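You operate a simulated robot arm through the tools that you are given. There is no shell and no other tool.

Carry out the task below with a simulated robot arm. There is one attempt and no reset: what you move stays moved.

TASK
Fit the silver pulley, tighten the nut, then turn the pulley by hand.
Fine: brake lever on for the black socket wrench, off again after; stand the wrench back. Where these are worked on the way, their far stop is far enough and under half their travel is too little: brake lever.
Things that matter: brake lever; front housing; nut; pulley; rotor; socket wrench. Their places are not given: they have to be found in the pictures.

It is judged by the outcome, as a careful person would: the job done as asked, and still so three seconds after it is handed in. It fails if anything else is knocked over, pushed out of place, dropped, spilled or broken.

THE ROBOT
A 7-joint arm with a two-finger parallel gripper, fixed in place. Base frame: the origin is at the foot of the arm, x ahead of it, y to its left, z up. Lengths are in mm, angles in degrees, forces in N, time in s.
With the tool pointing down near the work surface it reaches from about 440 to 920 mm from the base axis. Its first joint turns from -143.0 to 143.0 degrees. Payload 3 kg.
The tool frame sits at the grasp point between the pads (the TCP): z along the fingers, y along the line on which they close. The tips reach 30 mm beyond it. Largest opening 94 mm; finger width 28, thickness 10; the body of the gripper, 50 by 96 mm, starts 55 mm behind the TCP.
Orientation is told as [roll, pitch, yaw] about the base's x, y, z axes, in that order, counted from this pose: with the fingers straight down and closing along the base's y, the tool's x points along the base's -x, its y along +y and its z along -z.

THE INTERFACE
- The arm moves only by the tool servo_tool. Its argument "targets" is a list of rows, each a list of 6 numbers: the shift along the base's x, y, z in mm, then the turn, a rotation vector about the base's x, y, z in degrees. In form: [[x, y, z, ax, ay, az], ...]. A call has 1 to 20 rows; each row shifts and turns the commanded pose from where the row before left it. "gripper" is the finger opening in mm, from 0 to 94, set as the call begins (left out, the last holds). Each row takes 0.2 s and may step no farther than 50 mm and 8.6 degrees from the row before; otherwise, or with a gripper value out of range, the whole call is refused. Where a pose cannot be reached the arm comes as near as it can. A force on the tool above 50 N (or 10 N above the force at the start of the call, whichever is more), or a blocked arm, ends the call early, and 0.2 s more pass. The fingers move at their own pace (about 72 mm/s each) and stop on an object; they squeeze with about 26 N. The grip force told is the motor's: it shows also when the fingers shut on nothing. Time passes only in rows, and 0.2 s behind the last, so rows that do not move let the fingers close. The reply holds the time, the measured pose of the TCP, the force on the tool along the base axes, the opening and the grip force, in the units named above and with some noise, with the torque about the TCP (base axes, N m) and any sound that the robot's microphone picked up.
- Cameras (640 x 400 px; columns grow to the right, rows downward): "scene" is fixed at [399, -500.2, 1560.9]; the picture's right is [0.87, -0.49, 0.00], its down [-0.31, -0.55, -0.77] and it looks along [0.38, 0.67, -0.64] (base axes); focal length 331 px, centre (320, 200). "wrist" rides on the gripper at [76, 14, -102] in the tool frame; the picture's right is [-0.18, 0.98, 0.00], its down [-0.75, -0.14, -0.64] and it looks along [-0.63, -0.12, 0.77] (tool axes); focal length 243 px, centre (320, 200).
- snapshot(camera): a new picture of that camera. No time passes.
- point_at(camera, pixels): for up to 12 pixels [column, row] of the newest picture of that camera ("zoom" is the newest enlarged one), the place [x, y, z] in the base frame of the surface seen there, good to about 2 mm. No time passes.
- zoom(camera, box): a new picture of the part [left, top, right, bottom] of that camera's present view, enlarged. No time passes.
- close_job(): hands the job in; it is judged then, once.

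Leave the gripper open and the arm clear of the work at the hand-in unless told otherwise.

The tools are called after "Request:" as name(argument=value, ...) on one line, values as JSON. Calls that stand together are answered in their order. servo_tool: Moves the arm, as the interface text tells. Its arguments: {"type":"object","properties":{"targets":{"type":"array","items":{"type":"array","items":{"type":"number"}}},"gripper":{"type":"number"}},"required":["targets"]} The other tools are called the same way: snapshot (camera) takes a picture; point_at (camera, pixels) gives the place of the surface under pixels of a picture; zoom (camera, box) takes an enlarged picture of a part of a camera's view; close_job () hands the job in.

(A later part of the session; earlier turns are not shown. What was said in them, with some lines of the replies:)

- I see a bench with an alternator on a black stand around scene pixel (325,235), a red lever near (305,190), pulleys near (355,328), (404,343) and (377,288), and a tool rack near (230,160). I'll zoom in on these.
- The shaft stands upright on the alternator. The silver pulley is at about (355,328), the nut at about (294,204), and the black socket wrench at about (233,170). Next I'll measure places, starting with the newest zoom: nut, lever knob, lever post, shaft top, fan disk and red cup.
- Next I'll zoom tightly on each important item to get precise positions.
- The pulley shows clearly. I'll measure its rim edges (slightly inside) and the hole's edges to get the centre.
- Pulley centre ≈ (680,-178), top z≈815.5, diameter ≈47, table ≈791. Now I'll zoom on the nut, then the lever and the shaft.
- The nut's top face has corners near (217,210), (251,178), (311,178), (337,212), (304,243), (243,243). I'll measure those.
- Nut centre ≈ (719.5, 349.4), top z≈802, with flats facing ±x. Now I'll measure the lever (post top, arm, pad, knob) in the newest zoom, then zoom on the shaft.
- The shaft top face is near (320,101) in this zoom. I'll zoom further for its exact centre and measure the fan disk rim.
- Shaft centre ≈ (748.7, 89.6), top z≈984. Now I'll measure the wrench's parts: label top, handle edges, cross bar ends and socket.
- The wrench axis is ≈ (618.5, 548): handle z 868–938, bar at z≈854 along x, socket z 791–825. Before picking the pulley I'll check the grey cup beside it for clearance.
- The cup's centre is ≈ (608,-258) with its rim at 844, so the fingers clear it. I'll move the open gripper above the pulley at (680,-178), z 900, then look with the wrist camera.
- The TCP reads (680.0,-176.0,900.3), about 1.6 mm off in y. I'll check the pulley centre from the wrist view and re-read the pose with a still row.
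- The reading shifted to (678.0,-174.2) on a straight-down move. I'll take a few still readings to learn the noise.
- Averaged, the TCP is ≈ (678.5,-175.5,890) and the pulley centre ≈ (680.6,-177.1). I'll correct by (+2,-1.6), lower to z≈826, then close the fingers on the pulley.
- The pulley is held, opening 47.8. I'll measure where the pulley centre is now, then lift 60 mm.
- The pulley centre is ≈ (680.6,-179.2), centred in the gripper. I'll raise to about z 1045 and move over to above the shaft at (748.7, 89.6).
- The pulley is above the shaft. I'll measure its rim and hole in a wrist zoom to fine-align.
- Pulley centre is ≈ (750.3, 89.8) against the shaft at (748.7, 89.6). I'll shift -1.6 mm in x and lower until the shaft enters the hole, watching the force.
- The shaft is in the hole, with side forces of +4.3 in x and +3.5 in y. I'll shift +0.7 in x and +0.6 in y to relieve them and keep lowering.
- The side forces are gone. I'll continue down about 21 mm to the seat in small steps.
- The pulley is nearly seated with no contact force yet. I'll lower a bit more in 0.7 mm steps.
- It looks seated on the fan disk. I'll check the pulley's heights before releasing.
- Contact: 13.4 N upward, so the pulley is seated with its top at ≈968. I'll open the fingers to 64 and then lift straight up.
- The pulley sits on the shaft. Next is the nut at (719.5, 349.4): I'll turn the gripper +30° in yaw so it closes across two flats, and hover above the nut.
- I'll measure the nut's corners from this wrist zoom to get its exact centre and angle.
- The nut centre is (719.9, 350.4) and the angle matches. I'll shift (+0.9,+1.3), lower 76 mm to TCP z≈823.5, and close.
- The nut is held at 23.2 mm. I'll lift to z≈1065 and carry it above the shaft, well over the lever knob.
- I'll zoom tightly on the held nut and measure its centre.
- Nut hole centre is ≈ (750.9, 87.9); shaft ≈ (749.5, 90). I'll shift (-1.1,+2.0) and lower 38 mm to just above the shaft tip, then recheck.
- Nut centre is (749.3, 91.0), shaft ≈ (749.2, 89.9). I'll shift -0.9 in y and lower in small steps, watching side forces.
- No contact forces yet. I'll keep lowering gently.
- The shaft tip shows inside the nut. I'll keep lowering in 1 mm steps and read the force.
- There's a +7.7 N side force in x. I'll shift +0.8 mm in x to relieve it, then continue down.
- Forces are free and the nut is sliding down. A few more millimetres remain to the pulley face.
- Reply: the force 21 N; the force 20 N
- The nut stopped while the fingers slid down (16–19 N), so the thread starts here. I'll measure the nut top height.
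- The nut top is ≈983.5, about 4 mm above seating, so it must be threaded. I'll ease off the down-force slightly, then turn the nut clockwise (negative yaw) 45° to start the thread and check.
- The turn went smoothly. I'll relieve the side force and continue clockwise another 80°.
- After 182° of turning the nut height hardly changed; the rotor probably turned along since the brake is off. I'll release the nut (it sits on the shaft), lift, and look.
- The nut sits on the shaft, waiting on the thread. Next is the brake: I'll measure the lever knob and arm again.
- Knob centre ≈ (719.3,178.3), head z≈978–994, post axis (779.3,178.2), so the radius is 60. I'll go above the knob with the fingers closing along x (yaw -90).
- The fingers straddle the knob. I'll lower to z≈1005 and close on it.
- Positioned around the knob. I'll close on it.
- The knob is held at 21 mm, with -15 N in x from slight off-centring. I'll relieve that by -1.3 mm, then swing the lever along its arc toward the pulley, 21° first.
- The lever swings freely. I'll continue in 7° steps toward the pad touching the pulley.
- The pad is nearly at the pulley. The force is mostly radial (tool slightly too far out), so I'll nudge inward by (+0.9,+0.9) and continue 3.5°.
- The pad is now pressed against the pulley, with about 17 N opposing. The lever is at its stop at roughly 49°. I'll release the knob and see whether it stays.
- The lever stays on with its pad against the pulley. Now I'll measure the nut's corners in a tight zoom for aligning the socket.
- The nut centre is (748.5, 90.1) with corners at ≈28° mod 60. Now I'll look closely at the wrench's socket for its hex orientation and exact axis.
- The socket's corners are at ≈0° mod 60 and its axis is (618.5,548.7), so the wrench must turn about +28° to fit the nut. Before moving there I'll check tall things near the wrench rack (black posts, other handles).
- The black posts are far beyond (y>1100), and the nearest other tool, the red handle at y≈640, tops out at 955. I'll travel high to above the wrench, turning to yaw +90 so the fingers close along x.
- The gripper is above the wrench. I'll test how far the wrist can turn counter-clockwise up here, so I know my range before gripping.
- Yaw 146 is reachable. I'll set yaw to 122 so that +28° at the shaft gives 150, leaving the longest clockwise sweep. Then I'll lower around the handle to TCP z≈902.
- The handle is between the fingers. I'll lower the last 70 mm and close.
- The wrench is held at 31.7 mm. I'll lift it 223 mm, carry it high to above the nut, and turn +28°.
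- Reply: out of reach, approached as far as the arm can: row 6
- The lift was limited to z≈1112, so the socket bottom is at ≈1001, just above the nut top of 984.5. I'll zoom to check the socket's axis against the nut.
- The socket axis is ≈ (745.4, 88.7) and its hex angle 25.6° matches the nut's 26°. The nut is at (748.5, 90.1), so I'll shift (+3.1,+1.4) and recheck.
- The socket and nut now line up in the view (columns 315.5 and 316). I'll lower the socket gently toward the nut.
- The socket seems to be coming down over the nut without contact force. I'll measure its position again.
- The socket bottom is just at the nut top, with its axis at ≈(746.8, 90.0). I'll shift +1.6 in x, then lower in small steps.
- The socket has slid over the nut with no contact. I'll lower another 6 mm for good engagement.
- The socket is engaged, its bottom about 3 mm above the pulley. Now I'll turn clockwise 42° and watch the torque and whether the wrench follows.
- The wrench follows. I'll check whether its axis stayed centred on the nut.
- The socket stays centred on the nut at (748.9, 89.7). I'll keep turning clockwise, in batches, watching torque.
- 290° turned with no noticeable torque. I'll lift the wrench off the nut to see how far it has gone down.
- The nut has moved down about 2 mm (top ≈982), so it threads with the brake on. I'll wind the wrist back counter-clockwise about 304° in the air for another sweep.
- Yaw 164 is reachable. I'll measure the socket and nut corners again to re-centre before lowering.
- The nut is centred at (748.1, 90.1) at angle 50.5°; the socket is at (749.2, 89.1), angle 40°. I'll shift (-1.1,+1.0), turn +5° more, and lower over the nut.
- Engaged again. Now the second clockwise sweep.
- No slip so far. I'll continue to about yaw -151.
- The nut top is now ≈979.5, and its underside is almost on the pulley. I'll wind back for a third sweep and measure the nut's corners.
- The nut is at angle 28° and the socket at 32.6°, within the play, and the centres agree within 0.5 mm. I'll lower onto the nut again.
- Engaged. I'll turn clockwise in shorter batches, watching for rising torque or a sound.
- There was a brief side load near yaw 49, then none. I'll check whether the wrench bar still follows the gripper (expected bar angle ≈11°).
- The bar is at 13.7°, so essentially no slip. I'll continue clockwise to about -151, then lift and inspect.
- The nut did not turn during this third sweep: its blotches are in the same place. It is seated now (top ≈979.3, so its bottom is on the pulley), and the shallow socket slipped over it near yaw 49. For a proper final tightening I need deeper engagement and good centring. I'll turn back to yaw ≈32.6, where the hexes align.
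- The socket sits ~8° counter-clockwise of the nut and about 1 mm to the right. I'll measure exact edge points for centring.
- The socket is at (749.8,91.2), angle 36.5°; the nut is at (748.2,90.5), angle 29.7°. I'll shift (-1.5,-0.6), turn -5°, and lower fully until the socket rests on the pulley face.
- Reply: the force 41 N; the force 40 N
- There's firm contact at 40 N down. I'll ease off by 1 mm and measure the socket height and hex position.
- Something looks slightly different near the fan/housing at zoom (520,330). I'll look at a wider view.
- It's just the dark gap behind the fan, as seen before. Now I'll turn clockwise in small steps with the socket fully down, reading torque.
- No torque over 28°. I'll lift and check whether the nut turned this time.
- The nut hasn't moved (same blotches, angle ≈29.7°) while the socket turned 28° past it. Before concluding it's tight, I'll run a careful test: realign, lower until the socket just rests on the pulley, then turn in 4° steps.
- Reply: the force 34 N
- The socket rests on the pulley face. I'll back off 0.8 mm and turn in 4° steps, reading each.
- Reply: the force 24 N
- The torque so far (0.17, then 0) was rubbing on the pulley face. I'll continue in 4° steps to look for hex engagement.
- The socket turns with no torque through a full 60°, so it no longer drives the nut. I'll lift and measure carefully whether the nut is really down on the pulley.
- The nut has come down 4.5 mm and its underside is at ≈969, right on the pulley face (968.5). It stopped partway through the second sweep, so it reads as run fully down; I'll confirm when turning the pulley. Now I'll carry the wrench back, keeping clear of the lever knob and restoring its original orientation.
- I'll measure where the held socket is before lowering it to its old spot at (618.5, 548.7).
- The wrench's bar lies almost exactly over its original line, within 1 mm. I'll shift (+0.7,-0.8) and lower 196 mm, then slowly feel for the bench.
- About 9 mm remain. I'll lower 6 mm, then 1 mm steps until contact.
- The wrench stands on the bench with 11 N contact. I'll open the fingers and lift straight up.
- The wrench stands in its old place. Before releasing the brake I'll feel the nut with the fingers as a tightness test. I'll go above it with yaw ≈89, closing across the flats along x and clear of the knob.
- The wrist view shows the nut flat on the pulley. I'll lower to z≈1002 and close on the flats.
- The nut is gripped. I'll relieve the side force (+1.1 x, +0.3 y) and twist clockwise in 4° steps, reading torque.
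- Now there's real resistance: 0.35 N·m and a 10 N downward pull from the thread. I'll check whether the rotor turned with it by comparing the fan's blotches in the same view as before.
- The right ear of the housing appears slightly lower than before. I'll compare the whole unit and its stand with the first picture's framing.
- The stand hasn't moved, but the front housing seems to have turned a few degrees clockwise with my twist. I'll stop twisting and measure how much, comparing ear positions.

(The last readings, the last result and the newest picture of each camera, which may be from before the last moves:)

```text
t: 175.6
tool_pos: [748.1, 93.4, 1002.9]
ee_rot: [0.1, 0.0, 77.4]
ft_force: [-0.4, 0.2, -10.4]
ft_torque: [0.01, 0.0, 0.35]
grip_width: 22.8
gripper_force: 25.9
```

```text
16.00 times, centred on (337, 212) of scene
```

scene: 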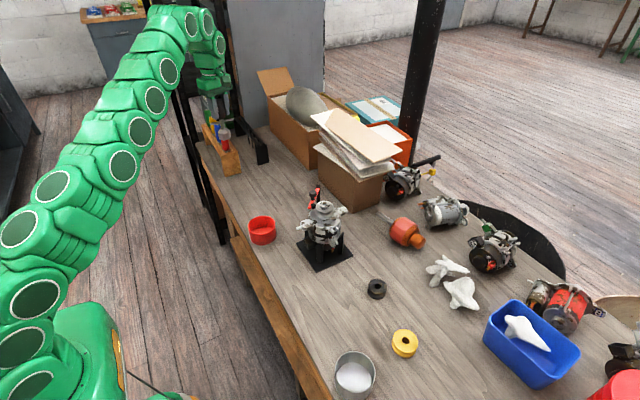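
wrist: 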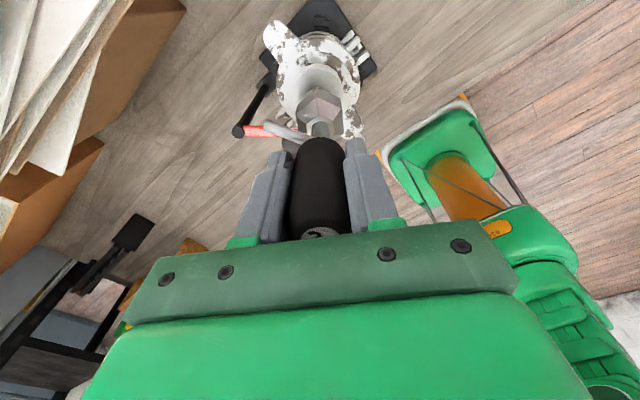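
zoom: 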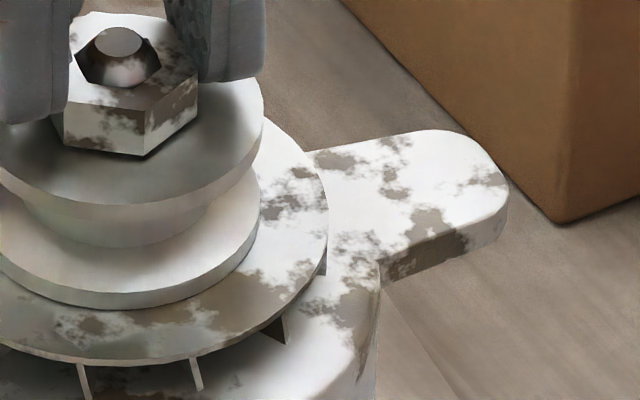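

The front housing turned about 5.5° clockwise with the twist, while the nut, shaft and fan turned together. So the nut is locked on, and the brake slipped at about 0.35 N·m. I'll stop here, release the nut, lift off, and re-inspect.

Request:
servo_tool(targets=[[0, 0, 0, 0, 0, 0], [0, 0, 0, 0, 0, 0], [0, 0, 0, 0, 0, 0]], gripper=42)

Request:
servo_tool(targets=[[0, 0, 20, 0, 0, 0], [0, 0, 40, 0, 0, 0], [0, 0, 30, 0, 0, 0], [-40, -20, 0, 0, 0, 0], [-40, -20, 0, 0, 0, 0], [0, 0, 0, 0, 0, 0]])

Request:
zoom(camera="scene", box=[301, 190, 349, 225])

Request:
zoom(camera="scene", box=[325, 200, 349, 225])

```text
t: 176.4
tool_pos: [747.6, 91.9, 1003.7]
ee_rot: [0.0, 0.1, 77.4]
ft_force: [-0.1, 0.6, -0.1]
ft_torque: [0.03, 0.02, 0.03]
grip_width: 41.9
gripper_force: 0.1
```

```text
t: 177.8
tool_pos: [669.5, 52.5, 1093.3]
ee_rot: [0.0, 0.1, 77.4]
ft_force: [-0.1, 0.9, 0.1]
ft_torque: [-0.02, -0.04, -0.06]
grip_width: 42.0
gripper_force: 0.0
```

```text
11.43 times, centred on (325, 208) of scene
```

zoom: 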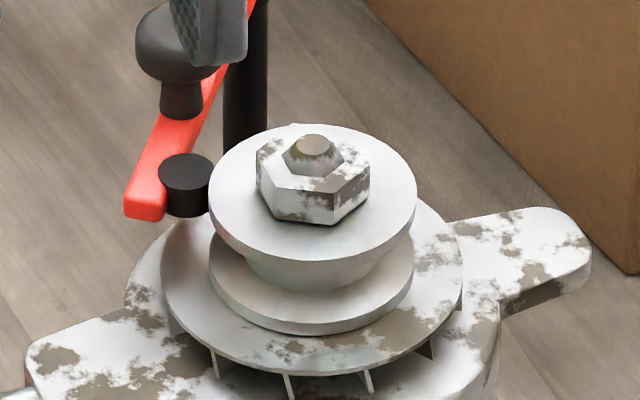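

```text
16.00 times, centred on (337, 212) of scene
```

zoom: 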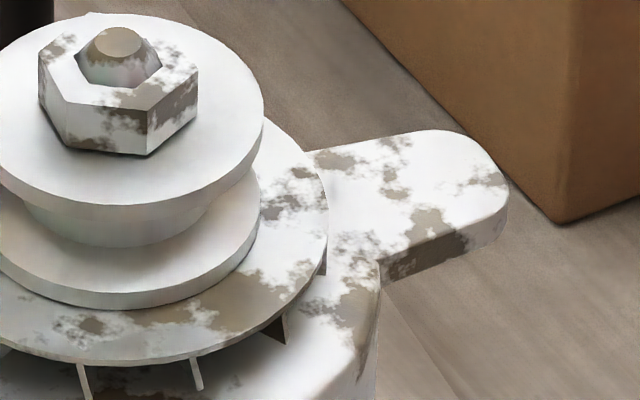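

The housing stays where it was turned; I'll deal with that after releasing the brake. Now brake off: I'll measure the knob's present position.

Request:
servo_tool(targets=[[-30, -30, 10, 0, 0, 8], [0, 0, 0, 0, 0, 8], [0, 0, 0, 0, 0, 8], [0, 0, 0, 0, 0, 8], [0, 0, 0, 0, 0, 8], [0, 0, 0, 0, 0, 8], [0, 0, 0, 0, 0, 8], [0, 0, 0, 0, 0, 5.6]], gripper=50)

Request:
zoom(camera="scene", box=[300, 183, 330, 213])

Request:
point_at(camera="zoom", pixels=[[205, 110], [150, 120], [262, 120], [205, 80], [205, 150], [240, 60], [255, 30], [175, 260], [310, 250]])

```text
t: 179.6
tool_pos: [638.8, 22.5, 1103.0]
ee_rot: [0.0, 0.0, 139.2]
ft_force: [-0.1, -0.7, -0.3]
ft_torque: [0.02, 0.0, 0.0]
grip_width: 50.2
gripper_force: 0.1
```

```text
13.33 times, centred on (315, 198) of scene
```

zoom: 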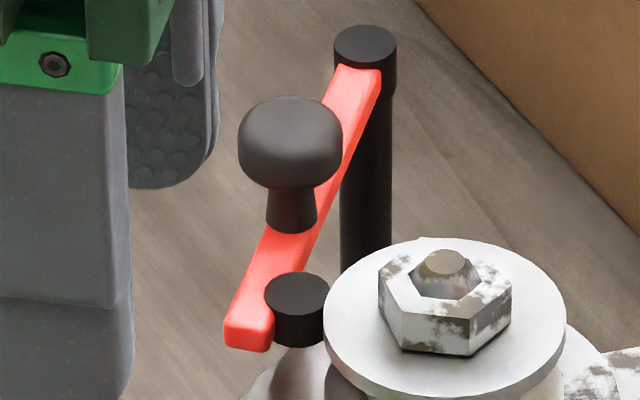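

```text
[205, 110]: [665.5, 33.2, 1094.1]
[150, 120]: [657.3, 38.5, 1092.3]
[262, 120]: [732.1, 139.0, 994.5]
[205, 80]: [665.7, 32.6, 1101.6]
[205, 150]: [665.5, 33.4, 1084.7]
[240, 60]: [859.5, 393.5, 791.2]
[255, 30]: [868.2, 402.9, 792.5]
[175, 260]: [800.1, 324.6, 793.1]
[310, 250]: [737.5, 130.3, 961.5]
```

Request:
point_at(camera="zoom", pixels=[[290, 115], [290, 130], [245, 125], [336, 125], [290, 102], [365, 45], [340, 45], [390, 45], [297, 290], [270, 300], [326, 300]])

```text
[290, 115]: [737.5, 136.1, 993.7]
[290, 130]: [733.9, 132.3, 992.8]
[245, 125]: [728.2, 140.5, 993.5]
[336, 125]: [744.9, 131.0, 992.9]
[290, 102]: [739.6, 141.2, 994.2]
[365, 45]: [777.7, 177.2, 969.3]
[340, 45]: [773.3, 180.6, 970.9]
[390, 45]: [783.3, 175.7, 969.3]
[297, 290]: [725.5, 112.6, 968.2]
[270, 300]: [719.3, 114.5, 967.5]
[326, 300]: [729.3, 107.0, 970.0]
```

The knob centre is ≈ (736.5,135.8) and the lever stands at about 45°. I'll go over it with the fingers closing along the arm (yaw 135) and lower.

Request:
servo_tool(targets=[[24.4, 28.3, 0, 0, 0, -4], [24.4, 28.3, 0, 0, 0, 0], [24.4, 28.3, 0, 0, 0, 0], [24.4, 28.3, 0, 0, 0, 0], [0, 0, -40, 0, 0, 0], [0, 0, 0, 0, 0, 0], [0, 0, 0, 0, 0, 0]])

Request:
zoom(camera="scene", box=[290, 165, 340, 215])

Request:
snapshot(camera="wrist")

```text
t: 181.2
tool_pos: [735.3, 136.0, 1064.4]
ee_rot: [0.0, 0.0, 135.0]
ft_force: [0.2, 0.1, 0.5]
ft_torque: [-0.01, -0.02, 0.06]
grip_width: 50.2
gripper_force: 0.1
```

```text
8.00 times, centred on (315, 190) of scene
```

zoom: 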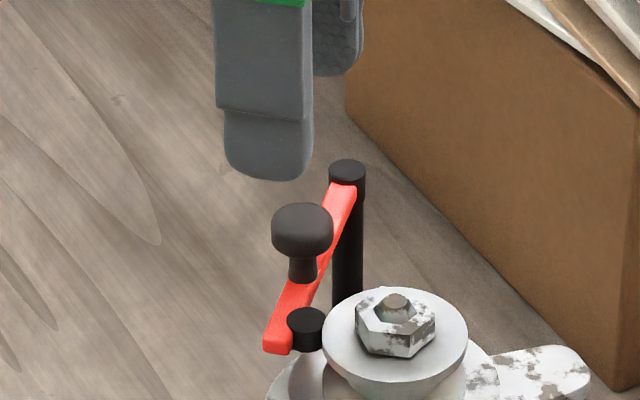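

```text
taken
```

wrist: 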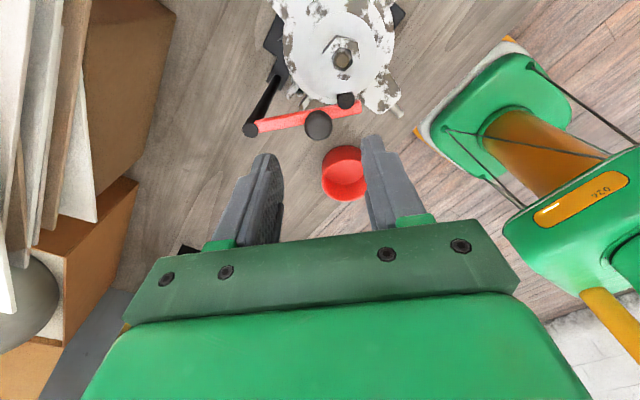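

Aligned. I'll lower to z≈1007 and close on the knob.

Request:
servo_tool(targets=[[0.5, 0, -30, 0, 0, 0], [0, 0, -18, 0, 0, 0], [0, 0, -9, 0, 0, 0], [0, 0, 0, 0, 0, 0]])

Request:
servo_tool(targets=[[0, 0, 0, 0, 0, 0], [0, 0, 0, 0, 0, 0], [0, 0, 0, 0, 0, 0]], gripper=0)

Request:
zoom(camera="scene", box=[290, 165, 340, 215])

```text
t: 182.2
tool_pos: [738.8, 136.0, 1006.5]
ee_rot: [-0.1, -0.1, 135.2]
ft_force: [0.1, -0.2, 0.3]
ft_torque: [0.0, 0.01, 0.0]
grip_width: 49.8
gripper_force: 0.0
```

```text
t: 183.0
tool_pos: [737.5, 136.0, 1007.1]
ee_rot: [0.1, 0.0, 134.8]
ft_force: [-10.4, -6.8, 0.9]
ft_torque: [-0.19, 0.23, -0.04]
grip_width: 21.2
gripper_force: 25.8
```

```text
8.00 times, centred on (315, 190) of scene
```

zoom: 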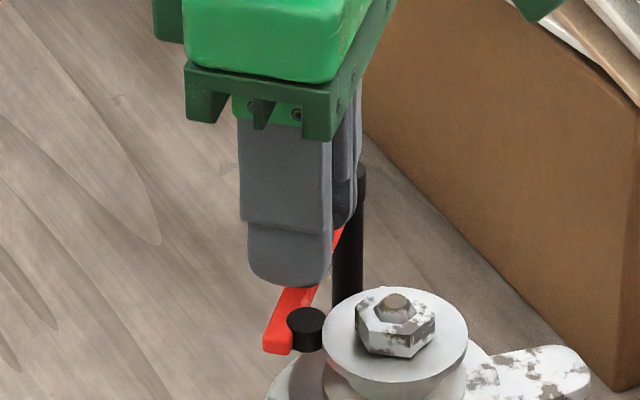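

Gripped. I'll relieve the radial force and swing the lever back along its arc to its original position, in 7° steps.

Request:
servo_tool(targets=[[-0.8, -0.6, 0, 0, 0, 0], [-4.89, 5.46, 0, 0, 0, -7], [-4.18, 6.02, 0, 0, 0, -7], [-3.41, 6.48, 0, 0, 0, -7], [0, 0, 0, 0, 0, 0]])

Request:
servo_tool(targets=[[-2.61, 6.85, 0, 0, 0, -7], [-1.74, 7.11, 0, 0, 0, -7], [-0.87, 7.28, 0, 0, 0, -7], [0, 0, 0, 0, 0, 0]])

Request:
zoom(camera="scene", box=[285, 165, 345, 225])

```text
t: 184.2
tool_pos: [725.2, 153.2, 1005.8]
ee_rot: [0.0, 0.0, 114.0]
ft_force: [10.8, 2.6, 0.4]
ft_torque: [-0.03, -0.31, -0.09]
grip_width: 21.1
gripper_force: 25.6
```

```text
t: 185.2
tool_pos: [719.7, 175.7, 1006.6]
ee_rot: [-0.1, 0.0, 93.0]
ft_force: [-1.9, 3.7, 17.1]
ft_torque: [0.18, 0.05, 0.11]
grip_width: 21.2
gripper_force: 26.1
```

```text
6.67 times, centred on (315, 195) of scene
```

zoom: 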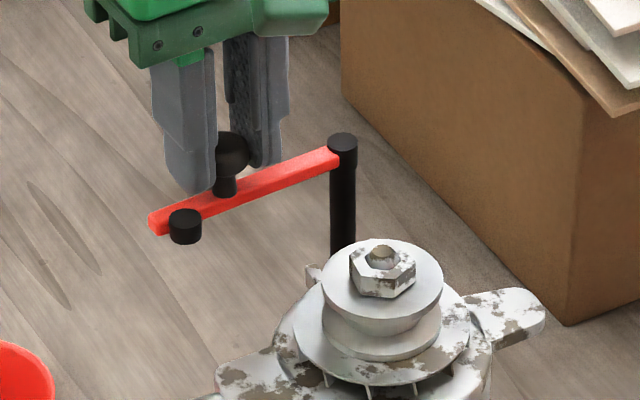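

Nearly back. I'll finish the last ~3.3° and check against its end stop.

Request:
servo_tool(targets=[[-0.1, 3.4, 0, 0, 0, -3.3], [0, 0, 0, 0, 0, 0]])

Request:
servo_tool(targets=[[0, 1.0, 0, 0, 0, 0], [0, 0, 0, 0, 0, 0]])

Request:
servo_tool(targets=[[0, 0, 0, 0, 0, 0], [0, 0, 0, 0, 0, 0], [0, 0, 0, 0, 0, 0]], gripper=50)

Request:
servo_tool(targets=[[0, 0, 20, 0, 0, 0], [0, 0, 45, 0, 0, 0], [0, 0, 30, 0, 0, 0], [-40, -20, 0, 0, 0, 0], [-40, -20, 0, 0, 0, 0], [0, 0, 0, 0, 0, 0]])

Request:
zoom(camera="scene", box=[286, 178, 326, 210])

Request:
point_at(camera="zoom", pixels=[[248, 95], [205, 110], [292, 110], [172, 238], [110, 230]])

```text
t: 185.8
tool_pos: [719.6, 177.1, 1006.0]
ee_rot: [-0.2, 0.0, 89.7]
ft_force: [10.8, 1.9, 17.5]
ft_torque: [0.03, -0.3, 0.08]
grip_width: 20.9
gripper_force: 26.1
```

```text
t: 186.4
tool_pos: [719.0, 179.7, 1006.6]
ee_rot: [0.0, 0.0, 89.6]
ft_force: [14.6, -3.7, 16.6]
ft_torque: [-0.21, -0.37, -0.05]
grip_width: 20.9
gripper_force: 26.5
```

```text
t: 187.2
tool_pos: [719.0, 180.1, 1006.8]
ee_rot: [0.0, -0.1, 89.8]
ft_force: [0.4, 0.2, -0.2]
ft_torque: [0.0, 0.01, 0.01]
grip_width: 49.8
gripper_force: 0.1
```

```text
t: 188.6
tool_pos: [638.1, 137.3, 1100.8]
ee_rot: [0.1, 0.0, 89.7]
ft_force: [-0.4, 0.1, 0.4]
ft_torque: [-0.05, 0.01, -0.02]
grip_width: 50.0
gripper_force: 0.0
```

```text
12.50 times, centred on (306, 194) of scene
```

zoom: 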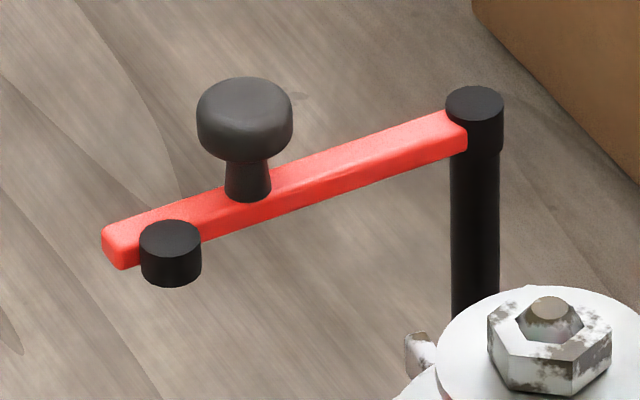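

```text
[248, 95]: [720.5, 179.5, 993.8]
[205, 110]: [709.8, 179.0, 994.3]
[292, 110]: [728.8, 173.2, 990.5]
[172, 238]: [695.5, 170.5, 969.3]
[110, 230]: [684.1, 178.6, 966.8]
```

The lever is back where it began, so the brake is off. Now I'll go above the pulley to turn it by hand, winding the wrist to yaw ≈ -30 first for range.

Request:
servo_tool(targets=[[7.36, -3.13, 0, 0, 0, -8], [7.36, -3.13, 0, 0, 0, -8], [7.36, -3.13, 0, 0, 0, -8], [7.36, -3.13, 0, 0, 0, -8], [7.36, -3.13, 0, 0, 0, -8], [7.36, -3.13, 0, 0, 0, -8], [7.36, -3.13, 0, 0, 0, -8], [7.36, -3.13, 0, 0, 0, -8], [7.36, -3.13, 0, 0, 0, -8], [7.36, -3.13, 0, 0, 0, -8], [7.36, -3.13, 0, 0, 0, -8], [7.36, -3.13, 0, 0, 0, -8], [7.36, -3.13, 0, 0, 0, -8], [7.36, -3.13, 0, 0, 0, -8], [7.36, -3.13, 0, 0, 0, -8], [0, 0, -40, 0, 0, 0], [0, 0, 0, 0, 0, 0], [0, 0, 0, 0, 0, 0]], gripper=70)

Request:
zoom(camera="wrist", box=[250, 50, 390, 200])

Request:
point_at(camera="wrist", pixels=[[320, 110]])

```text
t: 192.4
tool_pos: [750.2, 92.2, 1062.1]
ee_rot: [-0.1, 0.0, -30.4]
ft_force: [0.0, -0.5, 0.5]
ft_torque: [-0.01, 0.01, 0.02]
grip_width: 70.2
gripper_force: 0.0
```

```text
2.67 times, centred on (320, 125) of wrist
```

zoom: 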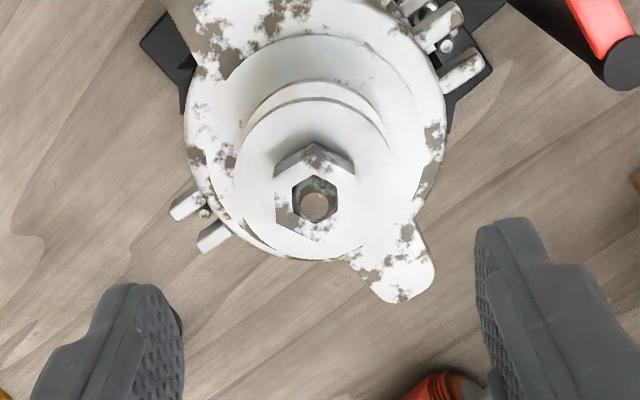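

```text
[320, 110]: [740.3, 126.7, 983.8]
```

I'll check the pulley's centre from the scene view before closing on it.

Request:
zoom(camera="scene", box=[313, 196, 337, 218])

Request:
point_at(camera="zoom", pixels=[[184, 210], [440, 210], [250, 130], [380, 280], [380, 130], [250, 285]])

```text
16.00 times, centred on (325, 207) of scene
```

zoom: 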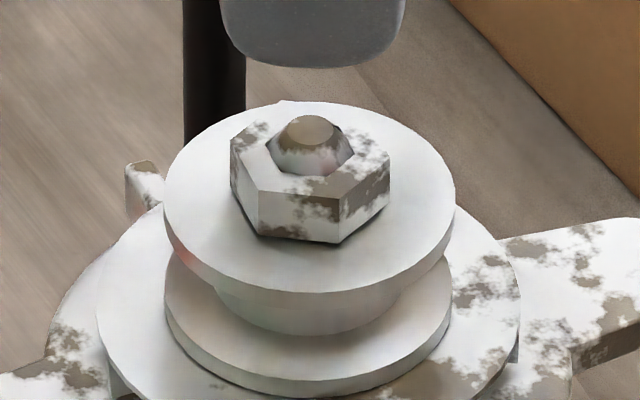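

```text
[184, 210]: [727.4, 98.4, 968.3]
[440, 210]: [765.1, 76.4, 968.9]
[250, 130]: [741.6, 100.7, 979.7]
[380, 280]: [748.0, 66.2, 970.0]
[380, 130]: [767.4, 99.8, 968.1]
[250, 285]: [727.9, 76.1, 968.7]
```

The pulley and nut are concentric. I'll lower around the pulley to TCP z≈984 and close.

Request:
servo_tool(targets=[[-0.8, -0.8, -30, 0, 0, 0], [0, 0, -30, 0, 0, 0], [0, 0, -12, 0, 0, 0], [0, 0, -5, 0, 0, 0], [0, 0, 0, 0, 0, 0]])

Request:
servo_tool(targets=[[0, 0, 0, 0, 0, 0], [0, 0, 0, 0, 0, 0], [0, 0, 0, 0, 0, 0]], gripper=0)

Request:
zoom(camera="scene", box=[301, 190, 349, 225])

```text
t: 193.6
tool_pos: [749.2, 92.5, 985.2]
ee_rot: [0.0, 0.1, -30.3]
ft_force: [0.4, 0.3, -0.1]
ft_torque: [-0.02, 0.02, -0.02]
grip_width: 69.9
gripper_force: 0.0
```

```text
t: 194.4
tool_pos: [750.0, 92.0, 985.0]
ee_rot: [0.0, 0.0, -30.3]
ft_force: [-6.3, -10.4, 0.0]
ft_torque: [-0.4, 0.18, 0.0]
grip_width: 48.1
gripper_force: 25.8
```

```text
11.43 times, centred on (325, 208) of scene
```

zoom: 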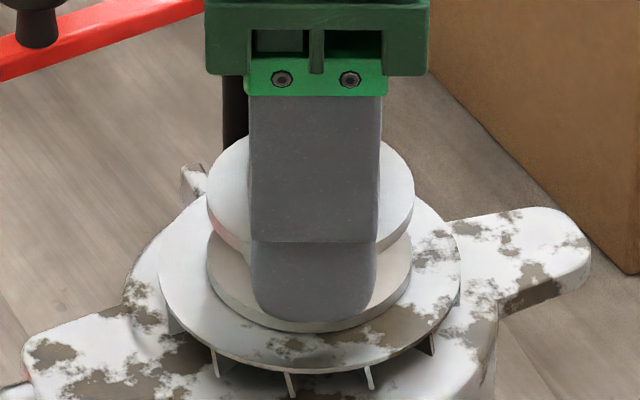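

The pulley is gripped at 48.1. I'll relieve the side force and turn counter-clockwise 16° as a first check of what moves.

Request:
servo_tool(targets=[[-0.6, -1.0, 0, 0, 0, 0], [0, 0, 0, 0, 0, 0]])

Request:
servo_tool(targets=[[0, 0, 0, 0, 0, 4], [0, 0, 0, 0, 0, 4], [0, 0, 0, 0, 0, 4], [0, 0, 0, 0, 0, 4]])

Request:
zoom(camera="scene", box=[301, 190, 349, 225])

```text
t: 195.0
tool_pos: [748.7, 90.9, 985.8]
ee_rot: [0.1, -0.1, -30.3]
ft_force: [5.6, 1.1, 2.3]
ft_torque: [0.12, -0.19, 0.02]
grip_width: 48.4
gripper_force: 26.0
```

```text
t: 196.0
tool_pos: [748.2, 90.8, 984.7]
ee_rot: [0.0, 0.1, -14.1]
ft_force: [4.9, 15.2, 10.1]
ft_torque: [0.56, 0.0, -0.03]
grip_width: 48.2
gripper_force: 26.1
```

```text
11.43 times, centred on (325, 208) of scene
```

zoom: 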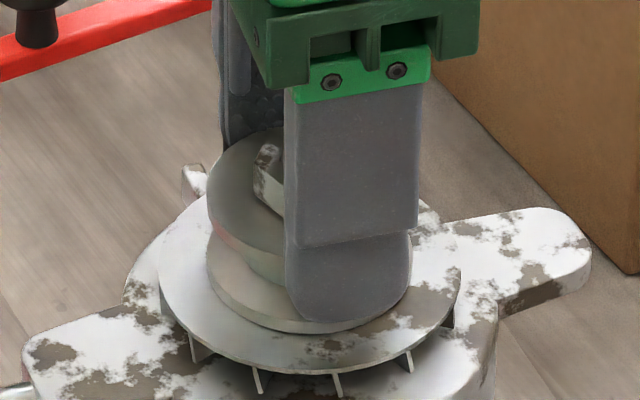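

The fan and rotor turn together with the pulley and the housing stays still, so the nut clamps the pulley and the brake is off. I'll trim the side load and keep turning.

Request:
servo_tool(targets=[[0.4, 1.3, 0, 0, 0, 0], [0, 0, 0, 0, 0, 6], [0, 0, 0, 0, 0, 6], [0, 0, 0, 0, 0, 6], [0, 0, 0, 0, 0, 6]])

Request:
servo_tool(targets=[[0, 0, 0, 0, 0, 0]])

Request:
zoom(camera="scene", box=[301, 190, 349, 225])

```text
t: 197.2
tool_pos: [749.2, 91.5, 984.8]
ee_rot: [-0.1, -0.1, 9.9]
ft_force: [-0.4, 13.6, 15.1]
ft_torque: [0.46, 0.03, 0.02]
grip_width: 47.9
gripper_force: 26.1
```

```text
t: 197.6
tool_pos: [749.3, 91.3, 983.1]
ee_rot: [0.1, 0.0, 9.8]
ft_force: [-1.3, 14.8, 15.4]
ft_torque: [0.52, -0.01, 0.0]
grip_width: 47.7
gripper_force: 26.1
```

```text
11.43 times, centred on (325, 208) of scene
```

zoom: 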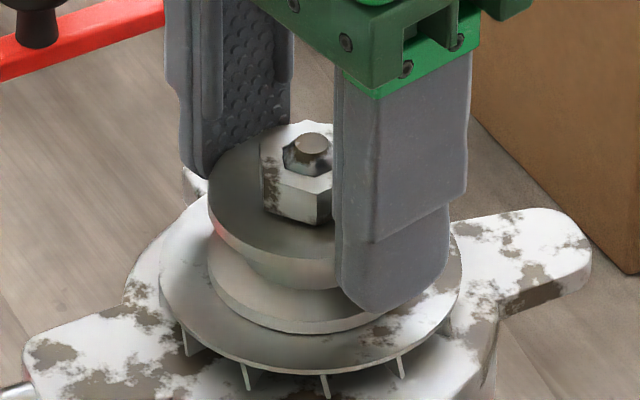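

It's turning well. I'll trim (+1.2 y, +0.6 z) and continue another 48°.

Request:
servo_tool(targets=[[0, 1.2, 0.6, 0, 0, 0], [0, 0, 0, 0, 0, 6], [0, 0, 0, 0, 0, 6], [0, 0, 0, 0, 0, 6], [0, 0, 0, 0, 0, 6]])

Request:
servo_tool(targets=[[0, 0, 0, 0, 0, 6], [0, 0, 0, 0, 0, 6], [0, 0, 0, 0, 0, 6], [0, 0, 0, 0, 0, 6]])

Request:
zoom(camera="scene", box=[301, 190, 349, 225])

```text
t: 198.8
tool_pos: [748.9, 92.2, 985.1]
ee_rot: [0.1, 0.2, 33.7]
ft_force: [2.1, -7.9, -6.6]
ft_torque: [-0.26, -0.16, 0.03]
grip_width: 48.1
gripper_force: 25.8
```

```text
t: 199.8
tool_pos: [749.6, 93.4, 984.1]
ee_rot: [0.0, 0.0, 57.8]
ft_force: [2.5, -2.7, -7.3]
ft_torque: [0.09, 0.15, 0.02]
grip_width: 48.0
gripper_force: 25.8
```

```text
11.43 times, centred on (325, 208) of scene
```

zoom: 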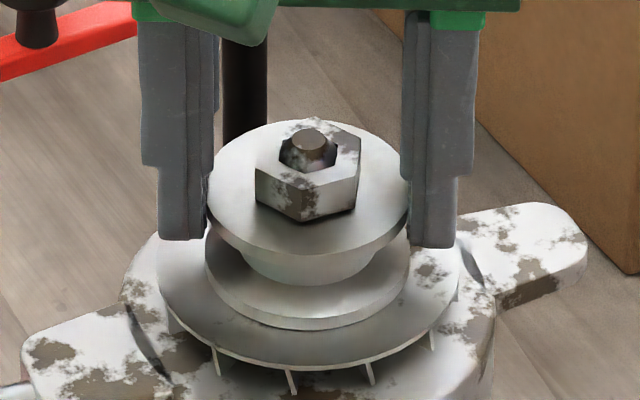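

The pulley, nut and rotor turn together: 88° so far with the housing still. I'll continue to about 180° in total.

Request:
servo_tool(targets=[[0.1, -0.3, -0.2, 0, 0, 6], [0, 0, 0, 0, 0, 6], [0, 0, 0, 0, 0, 6], [0, 0, 0, 0, 0, 6], [0, 0, 0, 0, 0, 6], [0, 0, 0, 0, 0, 6], [0, 0, 0, 0, 0, 6], [0, 0, 0, 0, 0, 6]])

Request:
servo_tool(targets=[[0, 0, 0, 0, 0, 6], [0, 0, 0, 0, 0, 6], [0, 0, 0, 0, 0, 6], [0, 0, 0, 0, 0, 6], [0, 0, 0, 0, 0, 6], [0, 0, 0, 0, 0, 6], [0, 0, 0, 0, 0, 6], [0, 0, 0, 0, 0, 0]])

Request:
zoom(camera="scene", box=[301, 190, 349, 225])

```text
t: 201.6
tool_pos: [748.9, 93.7, 984.7]
ee_rot: [0.0, 0.0, 105.7]
ft_force: [-5.7, 6.9, -4.0]
ft_torque: [0.43, 0.12, -0.03]
grip_width: 48.0
gripper_force: 26.1
```

```text
t: 203.4
tool_pos: [749.3, 93.3, 983.3]
ee_rot: [-0.1, 0.0, 147.8]
ft_force: [-6.1, 0.1, -5.3]
ft_torque: [-0.01, 0.28, -0.04]
grip_width: 47.9
gripper_force: 26.3
```

```text
11.43 times, centred on (325, 208) of scene
```

zoom: 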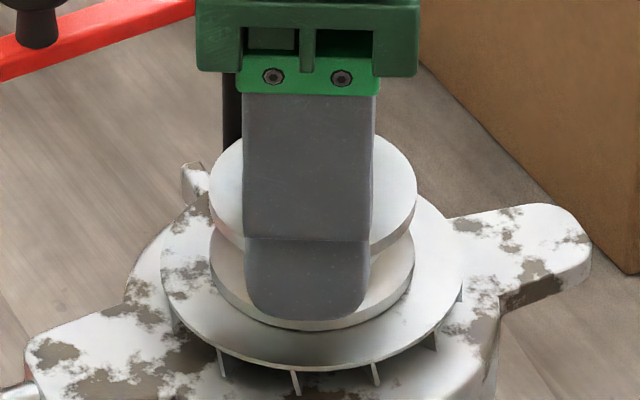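

The pulley has turned 178° along with the rotor and nut, the housing not moving. I'll open the fingers, lift off, and retreat clear of the work.

Request:
servo_tool(targets=[[0, 0, 0, 0, 0, 0], [0, 0, 0, 0, 0, 0], [0, 0, 0, 0, 0, 0]], gripper=72)

Request:
servo_tool(targets=[[0, 0, 20, 0, 0, 0], [0, 0, 40, 0, 0, 0], [0, 0, 45, 0, 0, 0], [0, 0, 45, 0, 0, -8], [-45, 0, 15, 0, 0, -8], [-45, 0, 15, 0, 0, -8], [-45, 0, 15, 0, 0, -8], [-45, 0, 15, 0, 0, -8], [-45, 0, 15, 0, 0, -8], [-30, 0, 0, 0, 0, -8], [0, 0, 0, 0, 0, -8], [0, 0, 0, 0, 0, -8]], gripper=94)

Request:
snapshot(camera="scene")

Request:
zoom(camera="scene", box=[270, 170, 370, 280])

Request:
zoom(camera="scene", box=[301, 190, 349, 225])

```text
t: 204.2
tool_pos: [749.5, 91.7, 984.4]
ee_rot: [0.1, 0.0, 147.7]
ft_force: [-0.6, 0.0, 0.2]
ft_torque: [0.01, -0.01, 0.02]
grip_width: 72.0
gripper_force: 0.0
```

```text
t: 206.8
tool_pos: [494.7, 92.7, 1210.0]
ee_rot: [0.0, 0.0, 75.6]
ft_force: [0.4, 0.1, 0.6]
ft_torque: [0.0, -0.03, 0.0]
grip_width: 93.9
gripper_force: 0.1
```

```text
taken
```

scene: 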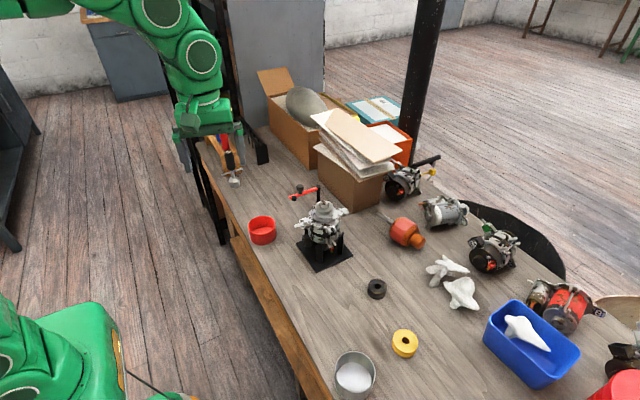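

```text
3.64 times, centred on (320, 225) of scene
```

zoom: 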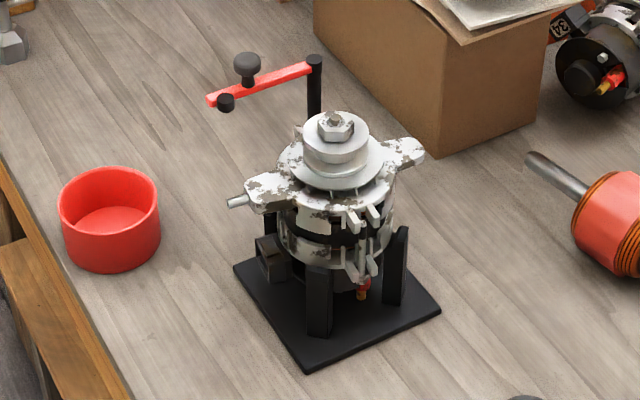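

```text
11.43 times, centred on (325, 208) of scene
```

zoom: 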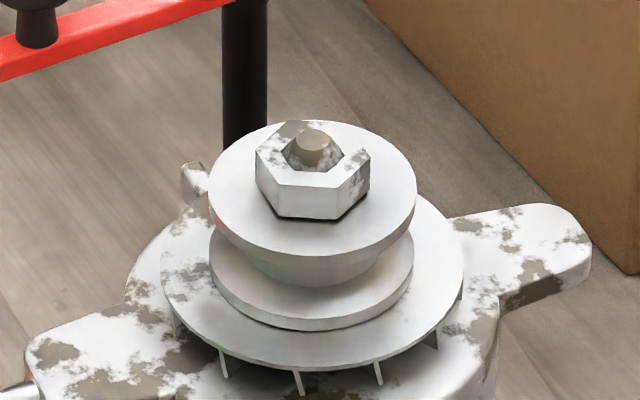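

Everything looks in order. As a last check I'll verify the nut's height on the pulley and that the wrench still stands.

Request:
zoom(camera="scene", box=[317, 200, 333, 210])

Request:
point_at(camera="zoom", pixels=[[300, 200], [270, 185], [350, 190], [310, 210], [240, 240], [400, 240], [310, 150]])

Request:
zoom(camera="scene", box=[200, 120, 270, 200])

```text
16.00 times, centred on (325, 205) of scene
```

zoom: 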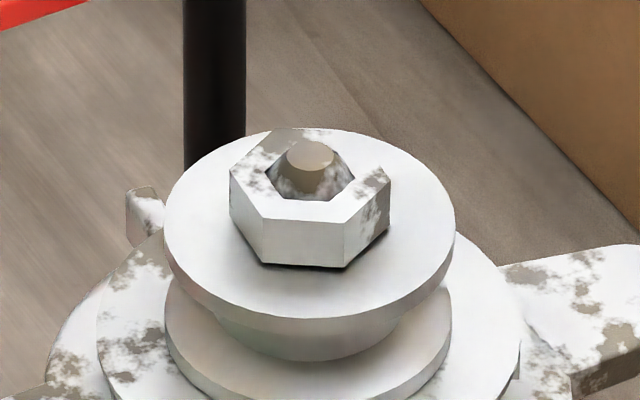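

```text
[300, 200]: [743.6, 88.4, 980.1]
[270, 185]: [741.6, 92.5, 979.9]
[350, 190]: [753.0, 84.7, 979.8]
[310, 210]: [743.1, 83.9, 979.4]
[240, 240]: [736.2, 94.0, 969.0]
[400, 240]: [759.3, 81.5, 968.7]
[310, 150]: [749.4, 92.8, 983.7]
```

```text
5.00 times, centred on (235, 160) of scene
```

zoom: 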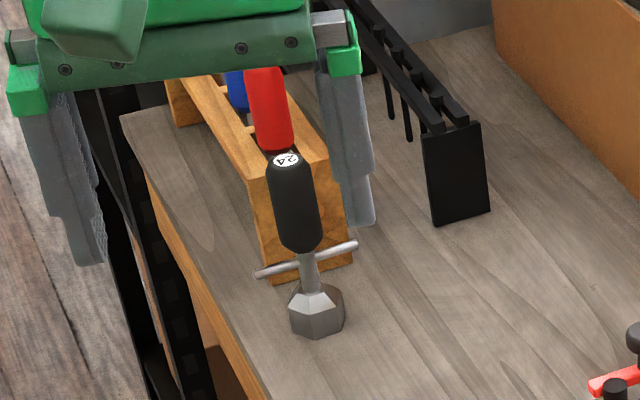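

The nut's underside is flush on the pulley (nut top ≈979.8, pulley face ≈968.9). The wrench stands in its place, the brake lever is off, and the gripper is open and clear. One thing is not as it was: the front housing sits about 6–7° clockwise of where it started, turned by my finger tightness check. It's still upright and seated in its stand, so I'm leaving it there and handing the job in.

Request:
close_job()

```text
The job is handed in.
```

I fitted the silver pulley, ran the nut down onto it with the black socket wrench, and turned the pulley by hand. The job is handed in; I don't have the verdict.

- **Pulley:** it sits on the shaft against the fan, with the nut flush on top.
- **Nut:** I put the brake on first and ran the nut down about 4.5 mm with the wrench. After that the socket turned freely without driving it. Gripping the nut with the fingers then met about 0.35 N·m, and the nut, shaft and fan appeared to turn together. I never felt a clear final tightening torque through the wrench itself.
- **Wrench and brake:** the wrench stands in its original spot, and the brake lever is back off.
- **Turning by hand:** I turned the pulley 178°. The rotor and nut went with it, and the housing stayed still.

**Housing moved:** my finger check on the nut turned the front housing about 6–7° clockwise in its stand. It is still upright and seated. I left it there rather than risk moving it further by pushing it back.
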